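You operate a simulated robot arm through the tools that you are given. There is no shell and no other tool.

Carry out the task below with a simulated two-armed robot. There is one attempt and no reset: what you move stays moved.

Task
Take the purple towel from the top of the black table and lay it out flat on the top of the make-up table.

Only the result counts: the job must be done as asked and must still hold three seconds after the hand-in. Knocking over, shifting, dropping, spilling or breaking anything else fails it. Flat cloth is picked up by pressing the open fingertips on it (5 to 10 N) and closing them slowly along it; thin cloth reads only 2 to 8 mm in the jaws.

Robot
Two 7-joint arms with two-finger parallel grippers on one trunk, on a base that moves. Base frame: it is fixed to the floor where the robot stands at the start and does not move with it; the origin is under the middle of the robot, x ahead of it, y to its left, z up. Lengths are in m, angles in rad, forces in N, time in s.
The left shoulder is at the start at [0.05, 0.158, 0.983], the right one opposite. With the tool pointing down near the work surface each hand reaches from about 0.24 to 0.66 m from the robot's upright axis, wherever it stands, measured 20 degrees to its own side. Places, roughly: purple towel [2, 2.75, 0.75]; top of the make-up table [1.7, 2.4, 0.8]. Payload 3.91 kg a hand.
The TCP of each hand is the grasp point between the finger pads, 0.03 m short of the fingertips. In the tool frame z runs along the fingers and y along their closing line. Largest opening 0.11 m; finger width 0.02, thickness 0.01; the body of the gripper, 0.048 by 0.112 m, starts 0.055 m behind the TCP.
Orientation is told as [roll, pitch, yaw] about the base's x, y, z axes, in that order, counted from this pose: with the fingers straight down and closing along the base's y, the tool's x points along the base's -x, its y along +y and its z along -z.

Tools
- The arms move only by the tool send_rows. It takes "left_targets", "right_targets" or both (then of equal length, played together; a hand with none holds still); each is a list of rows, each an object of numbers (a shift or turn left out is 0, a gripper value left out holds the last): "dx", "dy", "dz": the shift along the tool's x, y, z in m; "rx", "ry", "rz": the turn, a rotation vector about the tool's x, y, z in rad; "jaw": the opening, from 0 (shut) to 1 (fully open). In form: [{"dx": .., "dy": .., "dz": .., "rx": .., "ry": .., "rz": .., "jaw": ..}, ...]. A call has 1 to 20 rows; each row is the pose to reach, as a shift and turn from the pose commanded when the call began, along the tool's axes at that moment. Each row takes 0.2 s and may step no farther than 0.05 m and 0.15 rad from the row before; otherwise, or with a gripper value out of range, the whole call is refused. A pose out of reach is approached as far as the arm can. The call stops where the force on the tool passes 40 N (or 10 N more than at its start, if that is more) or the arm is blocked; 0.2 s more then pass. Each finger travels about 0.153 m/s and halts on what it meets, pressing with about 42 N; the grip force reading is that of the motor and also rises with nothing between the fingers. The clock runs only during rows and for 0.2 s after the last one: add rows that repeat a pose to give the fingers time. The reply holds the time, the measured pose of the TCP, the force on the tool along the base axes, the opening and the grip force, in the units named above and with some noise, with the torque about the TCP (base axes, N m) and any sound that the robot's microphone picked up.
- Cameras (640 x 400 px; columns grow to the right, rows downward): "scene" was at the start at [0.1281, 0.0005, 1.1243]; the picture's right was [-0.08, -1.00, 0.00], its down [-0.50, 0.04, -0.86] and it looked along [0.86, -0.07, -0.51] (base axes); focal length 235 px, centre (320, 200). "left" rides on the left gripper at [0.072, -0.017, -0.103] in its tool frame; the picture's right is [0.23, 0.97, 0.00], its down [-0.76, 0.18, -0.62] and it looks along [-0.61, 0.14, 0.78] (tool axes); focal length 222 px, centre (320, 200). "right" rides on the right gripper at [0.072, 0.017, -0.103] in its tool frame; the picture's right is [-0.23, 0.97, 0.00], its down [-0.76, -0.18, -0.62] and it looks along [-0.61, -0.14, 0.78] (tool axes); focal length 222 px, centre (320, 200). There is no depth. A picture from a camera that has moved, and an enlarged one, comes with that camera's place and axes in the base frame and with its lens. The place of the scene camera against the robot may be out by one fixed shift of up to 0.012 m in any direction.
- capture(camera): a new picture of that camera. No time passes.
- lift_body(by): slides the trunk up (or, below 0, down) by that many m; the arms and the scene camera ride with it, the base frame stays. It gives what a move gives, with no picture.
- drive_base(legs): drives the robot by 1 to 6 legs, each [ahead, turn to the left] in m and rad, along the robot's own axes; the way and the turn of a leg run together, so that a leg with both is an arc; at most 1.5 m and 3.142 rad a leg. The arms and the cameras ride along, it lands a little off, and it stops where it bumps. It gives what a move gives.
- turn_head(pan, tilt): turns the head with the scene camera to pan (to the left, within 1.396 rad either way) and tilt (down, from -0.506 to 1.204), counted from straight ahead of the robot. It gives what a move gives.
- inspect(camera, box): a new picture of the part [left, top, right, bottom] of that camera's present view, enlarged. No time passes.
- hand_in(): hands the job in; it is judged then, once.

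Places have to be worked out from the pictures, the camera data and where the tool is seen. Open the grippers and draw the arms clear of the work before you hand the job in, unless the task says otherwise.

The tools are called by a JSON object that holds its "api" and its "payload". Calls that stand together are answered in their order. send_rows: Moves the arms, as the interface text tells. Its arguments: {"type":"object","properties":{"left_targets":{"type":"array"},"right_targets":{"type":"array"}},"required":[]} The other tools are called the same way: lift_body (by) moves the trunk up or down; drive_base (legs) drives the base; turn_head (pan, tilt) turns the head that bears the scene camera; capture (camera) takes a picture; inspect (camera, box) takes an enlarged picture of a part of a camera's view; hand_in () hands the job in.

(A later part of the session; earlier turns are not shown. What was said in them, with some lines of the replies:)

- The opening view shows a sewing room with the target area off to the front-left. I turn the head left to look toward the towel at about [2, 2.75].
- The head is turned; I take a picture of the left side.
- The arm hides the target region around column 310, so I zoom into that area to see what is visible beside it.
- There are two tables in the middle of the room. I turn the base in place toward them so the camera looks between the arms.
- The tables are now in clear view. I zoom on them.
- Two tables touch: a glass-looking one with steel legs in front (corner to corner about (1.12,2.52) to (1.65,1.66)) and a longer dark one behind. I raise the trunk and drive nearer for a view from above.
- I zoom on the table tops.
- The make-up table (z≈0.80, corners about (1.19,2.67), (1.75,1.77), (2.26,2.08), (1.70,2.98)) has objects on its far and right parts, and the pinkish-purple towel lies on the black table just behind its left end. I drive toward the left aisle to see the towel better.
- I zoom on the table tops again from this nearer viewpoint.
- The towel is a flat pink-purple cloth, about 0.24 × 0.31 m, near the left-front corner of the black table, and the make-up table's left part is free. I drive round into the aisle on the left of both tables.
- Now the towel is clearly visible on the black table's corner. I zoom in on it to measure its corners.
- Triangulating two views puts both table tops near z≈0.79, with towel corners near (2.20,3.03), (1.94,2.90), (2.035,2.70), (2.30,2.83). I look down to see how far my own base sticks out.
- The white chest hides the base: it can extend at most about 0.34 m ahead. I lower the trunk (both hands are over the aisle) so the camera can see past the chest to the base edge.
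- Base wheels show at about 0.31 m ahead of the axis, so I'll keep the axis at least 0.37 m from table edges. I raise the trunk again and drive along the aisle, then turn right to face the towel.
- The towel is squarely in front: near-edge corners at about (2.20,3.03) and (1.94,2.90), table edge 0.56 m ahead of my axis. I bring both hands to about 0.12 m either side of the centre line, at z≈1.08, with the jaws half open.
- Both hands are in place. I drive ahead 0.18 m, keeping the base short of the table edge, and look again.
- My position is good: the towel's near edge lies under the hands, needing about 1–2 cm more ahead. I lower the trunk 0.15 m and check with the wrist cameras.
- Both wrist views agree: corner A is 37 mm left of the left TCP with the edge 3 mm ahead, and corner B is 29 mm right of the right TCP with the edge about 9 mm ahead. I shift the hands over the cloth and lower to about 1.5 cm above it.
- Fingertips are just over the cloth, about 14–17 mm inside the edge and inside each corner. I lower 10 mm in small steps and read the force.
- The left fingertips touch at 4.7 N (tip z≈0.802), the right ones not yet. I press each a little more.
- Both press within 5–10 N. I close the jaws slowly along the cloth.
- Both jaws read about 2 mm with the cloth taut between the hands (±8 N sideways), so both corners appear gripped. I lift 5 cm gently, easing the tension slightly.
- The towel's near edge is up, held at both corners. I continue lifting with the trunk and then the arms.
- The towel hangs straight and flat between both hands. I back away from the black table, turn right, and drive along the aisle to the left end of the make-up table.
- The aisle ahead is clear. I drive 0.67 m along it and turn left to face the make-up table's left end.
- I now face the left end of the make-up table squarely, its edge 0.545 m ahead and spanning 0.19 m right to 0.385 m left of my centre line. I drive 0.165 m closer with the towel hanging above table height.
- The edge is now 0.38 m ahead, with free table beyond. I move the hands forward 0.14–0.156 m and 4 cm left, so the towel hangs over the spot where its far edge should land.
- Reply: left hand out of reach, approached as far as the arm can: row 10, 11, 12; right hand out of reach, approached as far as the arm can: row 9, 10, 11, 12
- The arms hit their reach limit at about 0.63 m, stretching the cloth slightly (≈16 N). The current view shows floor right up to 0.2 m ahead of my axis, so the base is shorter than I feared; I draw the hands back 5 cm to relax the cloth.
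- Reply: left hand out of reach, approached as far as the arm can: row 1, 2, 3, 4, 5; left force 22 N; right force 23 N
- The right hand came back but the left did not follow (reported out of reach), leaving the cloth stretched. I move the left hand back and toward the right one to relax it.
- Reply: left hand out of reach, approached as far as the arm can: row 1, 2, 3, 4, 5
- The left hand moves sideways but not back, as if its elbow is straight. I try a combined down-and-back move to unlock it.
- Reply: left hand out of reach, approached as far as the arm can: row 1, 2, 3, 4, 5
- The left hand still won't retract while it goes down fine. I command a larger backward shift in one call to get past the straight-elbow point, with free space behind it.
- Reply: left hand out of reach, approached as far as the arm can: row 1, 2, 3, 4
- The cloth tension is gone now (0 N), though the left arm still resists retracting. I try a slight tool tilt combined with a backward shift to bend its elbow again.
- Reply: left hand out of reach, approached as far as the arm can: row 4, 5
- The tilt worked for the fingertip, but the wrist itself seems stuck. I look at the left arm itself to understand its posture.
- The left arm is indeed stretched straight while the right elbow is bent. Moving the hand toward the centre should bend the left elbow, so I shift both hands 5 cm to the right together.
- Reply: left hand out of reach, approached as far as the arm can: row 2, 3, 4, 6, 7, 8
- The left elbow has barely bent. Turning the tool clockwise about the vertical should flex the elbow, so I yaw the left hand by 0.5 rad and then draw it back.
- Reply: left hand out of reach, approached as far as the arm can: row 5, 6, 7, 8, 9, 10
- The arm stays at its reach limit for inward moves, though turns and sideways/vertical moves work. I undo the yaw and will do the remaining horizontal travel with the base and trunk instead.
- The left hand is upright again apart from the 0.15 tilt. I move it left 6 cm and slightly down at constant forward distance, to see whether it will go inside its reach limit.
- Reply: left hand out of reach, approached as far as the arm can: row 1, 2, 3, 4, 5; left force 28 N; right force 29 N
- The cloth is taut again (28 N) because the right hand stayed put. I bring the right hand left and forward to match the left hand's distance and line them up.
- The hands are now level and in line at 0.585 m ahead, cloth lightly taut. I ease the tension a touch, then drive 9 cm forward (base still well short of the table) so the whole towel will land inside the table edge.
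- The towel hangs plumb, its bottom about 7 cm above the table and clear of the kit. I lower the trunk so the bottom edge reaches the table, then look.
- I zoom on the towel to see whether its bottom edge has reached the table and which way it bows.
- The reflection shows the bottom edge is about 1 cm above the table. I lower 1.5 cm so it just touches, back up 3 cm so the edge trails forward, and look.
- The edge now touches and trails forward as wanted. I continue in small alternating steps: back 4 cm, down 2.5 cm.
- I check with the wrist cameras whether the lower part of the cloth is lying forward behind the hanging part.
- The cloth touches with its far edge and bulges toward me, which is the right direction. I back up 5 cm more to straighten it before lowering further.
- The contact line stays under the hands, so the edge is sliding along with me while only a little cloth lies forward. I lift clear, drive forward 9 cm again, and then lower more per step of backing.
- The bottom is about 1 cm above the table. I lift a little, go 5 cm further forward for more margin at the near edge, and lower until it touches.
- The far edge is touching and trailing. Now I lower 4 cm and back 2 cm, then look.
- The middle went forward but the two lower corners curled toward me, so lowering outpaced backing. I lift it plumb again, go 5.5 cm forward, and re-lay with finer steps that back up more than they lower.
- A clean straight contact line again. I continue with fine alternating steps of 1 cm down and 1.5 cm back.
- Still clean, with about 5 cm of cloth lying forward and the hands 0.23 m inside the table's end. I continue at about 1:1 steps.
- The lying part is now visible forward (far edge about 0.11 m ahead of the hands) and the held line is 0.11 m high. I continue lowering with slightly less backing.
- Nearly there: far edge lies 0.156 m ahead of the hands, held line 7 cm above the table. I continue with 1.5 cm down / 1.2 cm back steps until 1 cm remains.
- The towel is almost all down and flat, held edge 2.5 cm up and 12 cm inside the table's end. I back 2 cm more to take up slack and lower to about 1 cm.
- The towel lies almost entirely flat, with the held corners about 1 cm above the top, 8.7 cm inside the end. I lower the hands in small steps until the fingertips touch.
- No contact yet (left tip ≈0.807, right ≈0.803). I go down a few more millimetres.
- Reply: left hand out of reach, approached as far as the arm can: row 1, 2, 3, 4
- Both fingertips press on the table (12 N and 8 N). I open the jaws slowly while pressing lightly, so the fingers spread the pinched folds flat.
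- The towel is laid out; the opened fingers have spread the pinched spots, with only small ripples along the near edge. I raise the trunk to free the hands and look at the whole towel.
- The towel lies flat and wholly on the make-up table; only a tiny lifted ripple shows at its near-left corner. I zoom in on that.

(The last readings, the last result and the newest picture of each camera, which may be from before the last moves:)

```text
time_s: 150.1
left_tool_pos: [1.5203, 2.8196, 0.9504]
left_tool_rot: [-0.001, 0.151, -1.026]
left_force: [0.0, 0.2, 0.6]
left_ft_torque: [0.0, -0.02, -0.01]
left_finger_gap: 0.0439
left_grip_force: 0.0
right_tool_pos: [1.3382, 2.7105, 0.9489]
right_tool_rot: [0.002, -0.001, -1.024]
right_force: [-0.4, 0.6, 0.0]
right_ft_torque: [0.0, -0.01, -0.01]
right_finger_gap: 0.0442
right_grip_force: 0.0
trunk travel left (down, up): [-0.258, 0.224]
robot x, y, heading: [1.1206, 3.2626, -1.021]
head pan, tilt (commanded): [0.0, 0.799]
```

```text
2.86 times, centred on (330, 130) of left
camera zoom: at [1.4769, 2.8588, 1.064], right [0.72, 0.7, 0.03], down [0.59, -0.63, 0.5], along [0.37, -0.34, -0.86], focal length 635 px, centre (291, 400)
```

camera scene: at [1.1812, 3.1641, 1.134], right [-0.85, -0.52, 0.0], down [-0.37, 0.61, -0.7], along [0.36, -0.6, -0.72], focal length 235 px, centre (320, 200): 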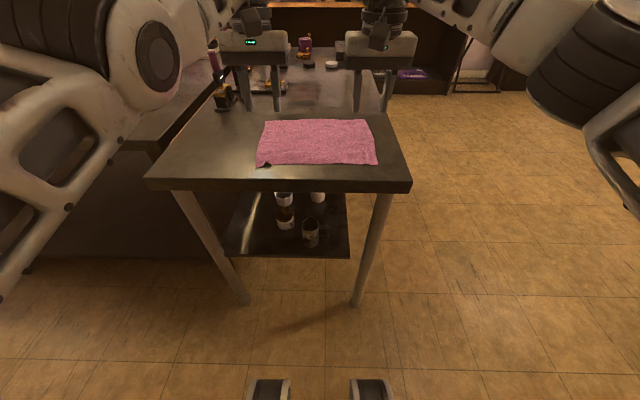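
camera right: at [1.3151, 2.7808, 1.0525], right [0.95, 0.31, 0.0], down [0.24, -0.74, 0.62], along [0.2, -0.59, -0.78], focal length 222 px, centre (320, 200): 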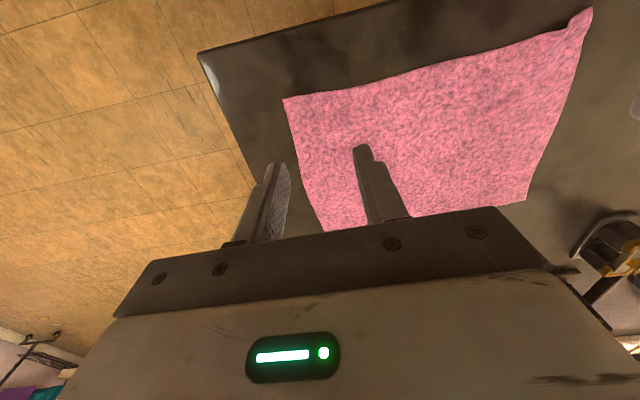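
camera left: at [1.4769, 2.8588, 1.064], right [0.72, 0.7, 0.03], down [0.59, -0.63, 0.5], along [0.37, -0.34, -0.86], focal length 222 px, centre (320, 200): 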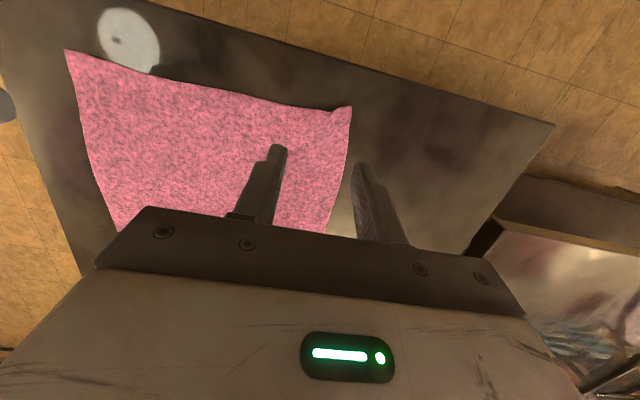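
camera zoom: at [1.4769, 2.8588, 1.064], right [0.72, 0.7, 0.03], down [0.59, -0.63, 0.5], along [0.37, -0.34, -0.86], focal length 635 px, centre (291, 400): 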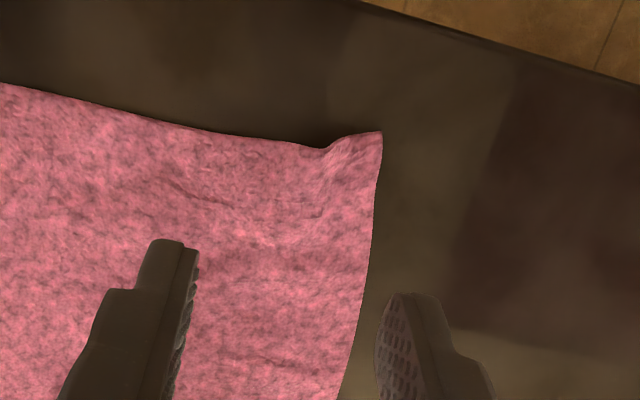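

One bump of roughly 1–1.5 cm remains at the near-left corner, about 2 cm behind and 1.2 cm left of the left TCP. I shift over it: raise the right hand out of the way, set the left fingers to straddle the bump, and back the base 1.7 cm.

{"api": "send_rows", "payload": {"left_targets": [{"dy": 0.006, "jaw": 0.2}, {"dy": 0.012, "jaw": 0.15}, {"dy": 0.012, "jaw": 0.15}, {"dy": 0.012, "jaw": 0.15}], "right_targets": [{"dz": -0.02}, {"dz": -0.04}, {"dz": -0.06}, {"dz": -0.06}]}}

{"api": "drive_base", "payload": {"legs": [[-0.017, 0]]}}

{"api": "lift_body", "payload": {"by": -0.09}}

{"api": "capture", "payload": {"camera": "left"}}

{"api": "inspect", "payload": {"camera": "scene", "box": [200, 70, 430, 220]}}

```text
time_s: 151.1
left_tool_pos: [1.5327, 2.8239, 0.9513]
left_tool_rot: [-0.001, 0.152, -1.026]
left_force: [-0.4, 0.0, 0.9]
left_ft_torque: [0.0, -0.04, -0.02]
left_finger_gap: 0.0164
left_grip_force: 0.0
right_tool_pos: [1.3377, 2.7118, 1.009]
right_tool_rot: [0.0, -0.001, -1.023]
right_force: [0.5, 0.2, 0.4]
right_ft_torque: [-0.03, -0.02, -0.01]
right_finger_gap: 0.0442
right_grip_force: 0.1
trunk travel left (down, up): [-0.258, 0.224]
robot x, y, heading: [1.1225, 3.2615, -1.028]
head pan, tilt (commanded): [0.0, 0.799]
```

```text
time_s: 151.9
left_tool_pos: [1.5232, 2.8389, 0.9511]
left_tool_rot: [-0.004, 0.153, -1.025]
left_force: [-0.5, 0.7, 1.2]
left_ft_torque: [-0.01, 0.01, 0.0]
left_finger_gap: 0.0166
left_grip_force: 0.1
right_tool_pos: [1.3295, 2.7254, 1.0088]
right_tool_rot: [0.002, -0.003, -1.023]
right_force: [0.4, 0.5, -0.2]
right_ft_torque: [-0.03, 0.0, 0.02]
right_finger_gap: 0.0441
right_grip_force: 0.0
trunk travel left (down, up): [-0.258, 0.224]
robot x, y, heading: [1.1089, 3.2735, -1.025]
head pan, tilt (commanded): [0.0, 0.799]
```

```text
time_s: 153.1
left_tool_pos: [1.5222, 2.8386, 0.8616]
left_tool_rot: [-0.003, 0.152, -1.026]
left_force: [0.1, 0.1, 0.6]
left_ft_torque: [0.01, 0.0, 0.01]
left_finger_gap: 0.0165
left_grip_force: 0.0
right_tool_pos: [1.3287, 2.7253, 0.9206]
right_tool_rot: [0.002, -0.001, -1.023]
right_force: [-1.6, -0.7, -0.9]
right_ft_torque: [-0.03, 0.02, 0.04]
right_finger_gap: 0.044
right_grip_force: 0.1
trunk travel left (down, up): [-0.168, 0.314]
robot x, y, heading: [1.109, 3.2743, -1.026]
head pan, tilt (commanded): [0.0, 0.799]
```

```text
taken
camera left: at [1.4792, 2.878, 0.9748], right [0.72, 0.7, 0.03], down [0.59, -0.63, 0.5], along [0.37, -0.34, -0.86], focal length 222 px, centre (320, 200)
```

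left: 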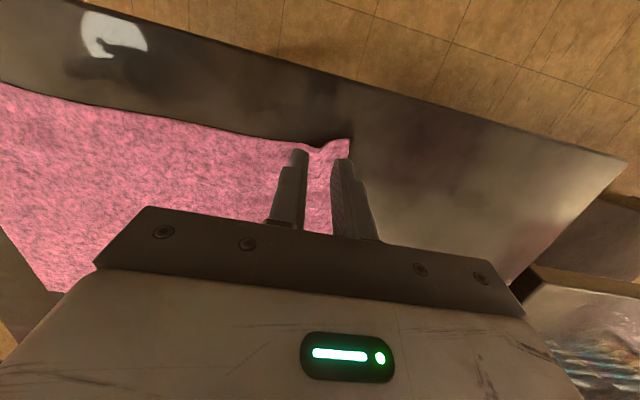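

```text
2.67 times, centred on (315, 145) of scene
camera zoom: at [1.1722, 3.1788, 1.0442], right [-0.85, -0.52, 0.0], down [-0.37, 0.61, -0.7], along [0.36, -0.6, -0.72], focal length 627 px, centre (333, 347)
```

zoom: 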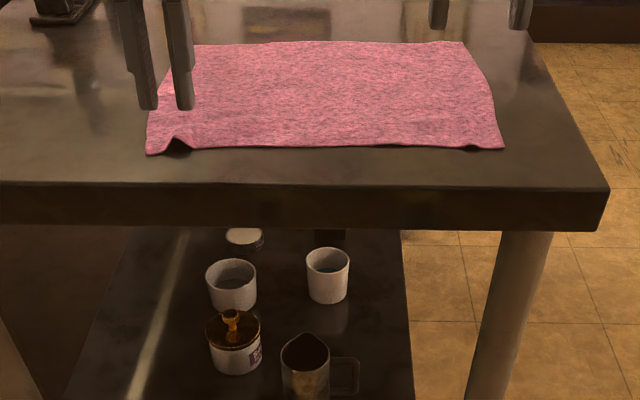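

The fingers straddle the bump. I lower to just above the cloth and then press gently with force readings.

{"api": "lift_body", "payload": {"by": -0.02}}

{"api": "send_rows", "payload": {"left_targets": [{"dz": 0.003}, {"dz": 0.006}, {"dz": 0.009}, {"dz": 0.011}]}}

```text
time_s: 153.8
left_tool_pos: [1.5235, 2.8379, 0.8414]
left_tool_rot: [-0.003, 0.153, -1.025]
left_force: [0.0, -0.2, 0.1]
left_ft_torque: [-0.01, -0.02, 0.03]
left_finger_gap: 0.0167
left_grip_force: 0.0
right_tool_pos: [1.3299, 2.7264, 0.8993]
right_tool_rot: [0.002, -0.002, -1.023]
right_force: [-0.3, 0.4, 0.5]
right_ft_torque: [-0.01, -0.01, -0.03]
right_finger_gap: 0.0438
right_grip_force: 0.0
trunk travel left (down, up): [-0.148, 0.334]
robot x, y, heading: [1.11, 3.2735, -1.023]
head pan, tilt (commanded): [0.0, 0.799]
```

```text
time_s: 154.8
left_tool_pos: [1.5239, 2.8371, 0.8322]
left_tool_rot: [-0.002, 0.15, -1.026]
left_force: [0.8, 2.0, 6.3]
left_ft_torque: [0.01, -0.03, 0.01]
left_finger_gap: 0.0164
left_grip_force: 0.0
left hand out of reach, approached as far as the arm can: row 4
right_tool_pos: [1.3295, 2.7256, 0.8991]
right_tool_rot: [0.001, -0.002, -1.023]
right_force: [0.2, -0.4, 0.4]
right_ft_torque: [-0.03, 0.01, 0.02]
right_finger_gap: 0.0438
right_grip_force: 0.0
trunk travel left (down, up): [-0.148, 0.334]
robot x, y, heading: [1.1112, 3.2723, -1.029]
head pan, tilt (commanded): [0.0, 0.799]
```

Contact at 6.3 N. I open the fingers slowly to pull the bump out flat.

{"api": "send_rows", "payload": {"left_targets": [{"jaw": 0.18}, {"jaw": 0.21}, {"jaw": 0.24}, {"jaw": 0.27}, {"jaw": 0.3}, {"jaw": 0.33}, {"jaw": 0.36}, {"jaw": 0.39}, {"jaw": 0.42}, {"jaw": 0.45}, {"jaw": 0.45}]}}

{"api": "lift_body", "payload": {"by": 0.12}}

{"api": "inspect", "payload": {"camera": "scene", "box": [245, 110, 395, 180]}}

{"api": "inspect", "payload": {"camera": "left", "box": [230, 60, 430, 200]}}

```text
time_s: 157.2
left_tool_pos: [1.5229, 2.837, 0.8329]
left_tool_rot: [-0.001, 0.151, -1.025]
left_force: [-2.8, -2.2, 15.9]
left_ft_torque: [-0.08, -0.03, -0.05]
left_finger_gap: 0.0437
left_grip_force: 0.1
right_tool_pos: [1.3286, 2.7255, 0.9003]
right_tool_rot: [0.002, -0.003, -1.025]
right_force: [-0.2, 0.5, -0.5]
right_ft_torque: [0.03, -0.03, 0.0]
right_finger_gap: 0.044
right_grip_force: 0.0
trunk travel left (down, up): [-0.148, 0.334]
robot x, y, heading: [1.1116, 3.2723, -1.019]
head pan, tilt (commanded): [0.0, 0.799]
```

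```text
time_s: 158.7
left_tool_pos: [1.5231, 2.8355, 0.9507]
left_tool_rot: [0.0, 0.153, -1.026]
left_force: [0.4, 0.2, 0.4]
left_ft_torque: [-0.02, 0.0, -0.01]
left_finger_gap: 0.0498
left_grip_force: 0.0
right_tool_pos: [1.3297, 2.7244, 1.0204]
right_tool_rot: [0.001, -0.001, -1.024]
right_force: [0.0, 0.0, -0.5]
right_ft_torque: [0.02, 0.04, -0.05]
right_finger_gap: 0.0437
right_grip_force: 0.0
trunk travel left (down, up): [-0.268, 0.214]
robot x, y, heading: [1.114, 3.2722, -1.026]
head pan, tilt (commanded): [0.0, 0.799]
```

```text
4.27 times, centred on (320, 145) of scene
camera zoom: at [1.1724, 3.1786, 1.144], right [-0.85, -0.52, 0.0], down [-0.37, 0.61, -0.7], along [0.36, -0.6, -0.72], focal length 1003 px, centre (320, 435)
```

zoom: 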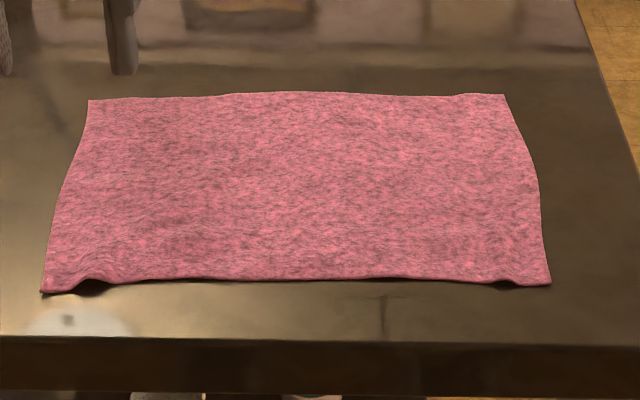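

```text
2.86 times, centred on (330, 130) of left
camera zoom: at [1.4795, 2.8758, 1.0645], right [0.72, 0.7, 0.03], down [0.59, -0.63, 0.5], along [0.37, -0.34, -0.87], focal length 635 px, centre (291, 400)
```

zoom: 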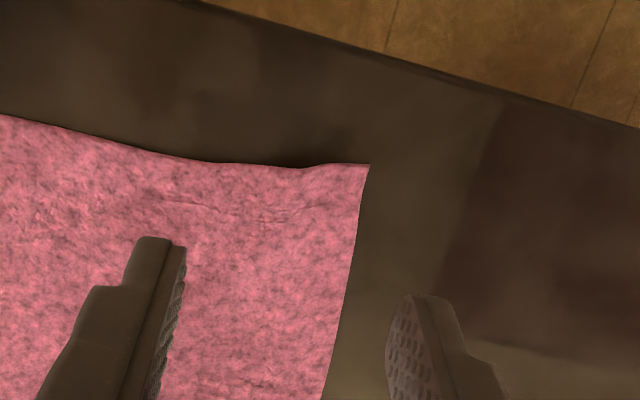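

The bump has been smoothed to a few millimetres; the towel lies flat, fully on the table. I raise the trunk, open the grippers and back away.

{"api": "lift_body", "payload": {"by": 0.15}}

{"api": "send_rows", "payload": {"left_targets": [{"jaw": 0.8}, {"jaw": 1.0}, {"jaw": 1.0}], "right_targets": [{"jaw": 0.8}, {"jaw": 1.0}, {"jaw": 1.0}]}}

{"api": "drive_base", "payload": {"legs": [[-0.22, 0]]}}

{"api": "capture", "payload": {"camera": "scene"}}

{"api": "inspect", "payload": {"camera": "scene", "box": [160, 60, 460, 240]}}

```text
time_s: 160.4
left_tool_pos: [1.5239, 2.8359, 1.1013]
left_tool_rot: [0.0, 0.153, -1.025]
left_force: [-0.1, -0.2, 0.6]
left_ft_torque: [0.03, 0.03, -0.01]
left_finger_gap: 0.0496
left_grip_force: 0.1
right_tool_pos: [1.3296, 2.7262, 1.1691]
right_tool_rot: [0.003, 0.0, -1.022]
right_force: [-0.4, -0.2, 1.0]
right_ft_torque: [0.03, 0.02, 0.03]
right_finger_gap: 0.0439
right_grip_force: 0.0
trunk travel left (down, up): [-0.418, 0.064]
robot x, y, heading: [1.1095, 3.2745, -1.027]
head pan, tilt (commanded): [0.0, 0.799]
```

```text
time_s: 161.2
left_tool_pos: [1.5236, 2.8356, 1.1014]
left_tool_rot: [-0.002, 0.154, -1.026]
left_force: [-0.4, -0.2, 0.1]
left_ft_torque: [0.03, 0.01, -0.03]
left_finger_gap: 0.1101
left_grip_force: 0.0
right_tool_pos: [1.3293, 2.7274, 1.1691]
right_tool_rot: [0.002, 0.0, -1.023]
right_force: [0.6, 0.2, -0.3]
right_ft_torque: [0.02, -0.01, -0.01]
right_finger_gap: 0.1099
right_grip_force: 0.1
trunk travel left (down, up): [-0.418, 0.064]
robot x, y, heading: [1.11, 3.2749, -1.025]
head pan, tilt (commanded): [0.0, 0.799]
```

```text
time_s: 162.9
left_tool_pos: [1.4106, 3.0255, 1.1009]
left_tool_rot: [-0.002, 0.153, -1.025]
left_force: [-0.3, 0.0, 0.3]
left_ft_torque: [0.01, 0.03, 0.01]
left_finger_gap: 0.1102
left_grip_force: 0.0
right_tool_pos: [1.2158, 2.9116, 1.1692]
right_tool_rot: [0.003, -0.002, -1.02]
right_force: [0.1, -0.2, 0.5]
right_ft_torque: [-0.01, 0.01, 0.02]
right_finger_gap: 0.1098
right_grip_force: 0.1
trunk travel left (down, up): [-0.418, 0.064]
robot x, y, heading: [0.9961, 3.4622, -1.026]
head pan, tilt (commanded): [0.0, 0.799]
```

```text
taken
camera scene: at [1.0581, 3.3663, 1.2942], right [-0.85, -0.52, 0.0], down [-0.37, 0.61, -0.7], along [0.36, -0.6, -0.72], focal length 235 px, centre (320, 200)
```

scene: 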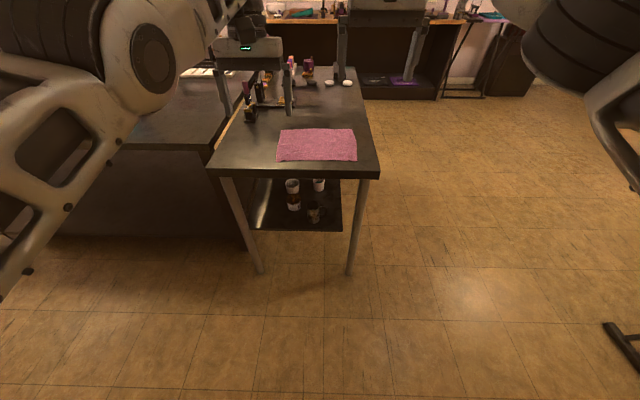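

```text
2.13 times, centred on (310, 150) of scene
camera zoom: at [1.0581, 3.3663, 1.2942], right [-0.85, -0.52, 0.0], down [-0.37, 0.61, -0.7], along [0.36, -0.6, -0.72], focal length 502 px, centre (341, 307)
```

zoom: 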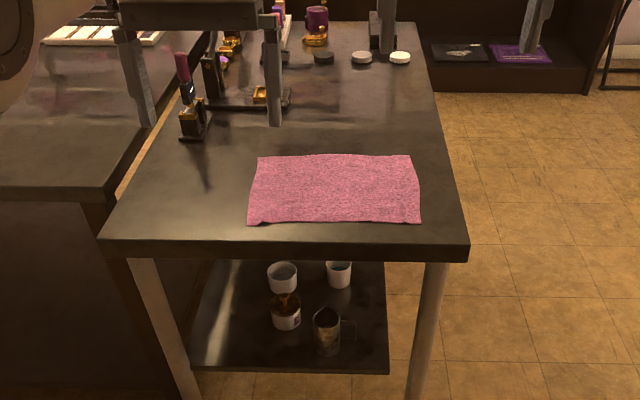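

The towel lies flat and whole on the make-up table, the other objects stand where they were, and both grippers are open and clear of the table. I hand the job in.

{"api": "hand_in", "payload": {}}

```text
The job is handed in.
```

The purple towel now lies flat on top of the make-up table, and I've handed the job in. I haven't received a verdict on it.

- **Placement:** the whole towel is on the table, near its left end, with no overhang. A ripple of a few millimetres is left at the near-left corner, and a smaller one at the near-right corner.
- **Other objects:** the last pictures show everything else on the make-up table where it was. The base never stopped on a bump, and the only contact the arms felt was pressing on the cloth and the table tops.
- **Arms:** both grippers are open and backed off clear of the table.

The left arm got stuck at full stretch while I was laying the towel. I did most of the laying with the trunk and base instead, and it took three tries before the towel went down cleanly.
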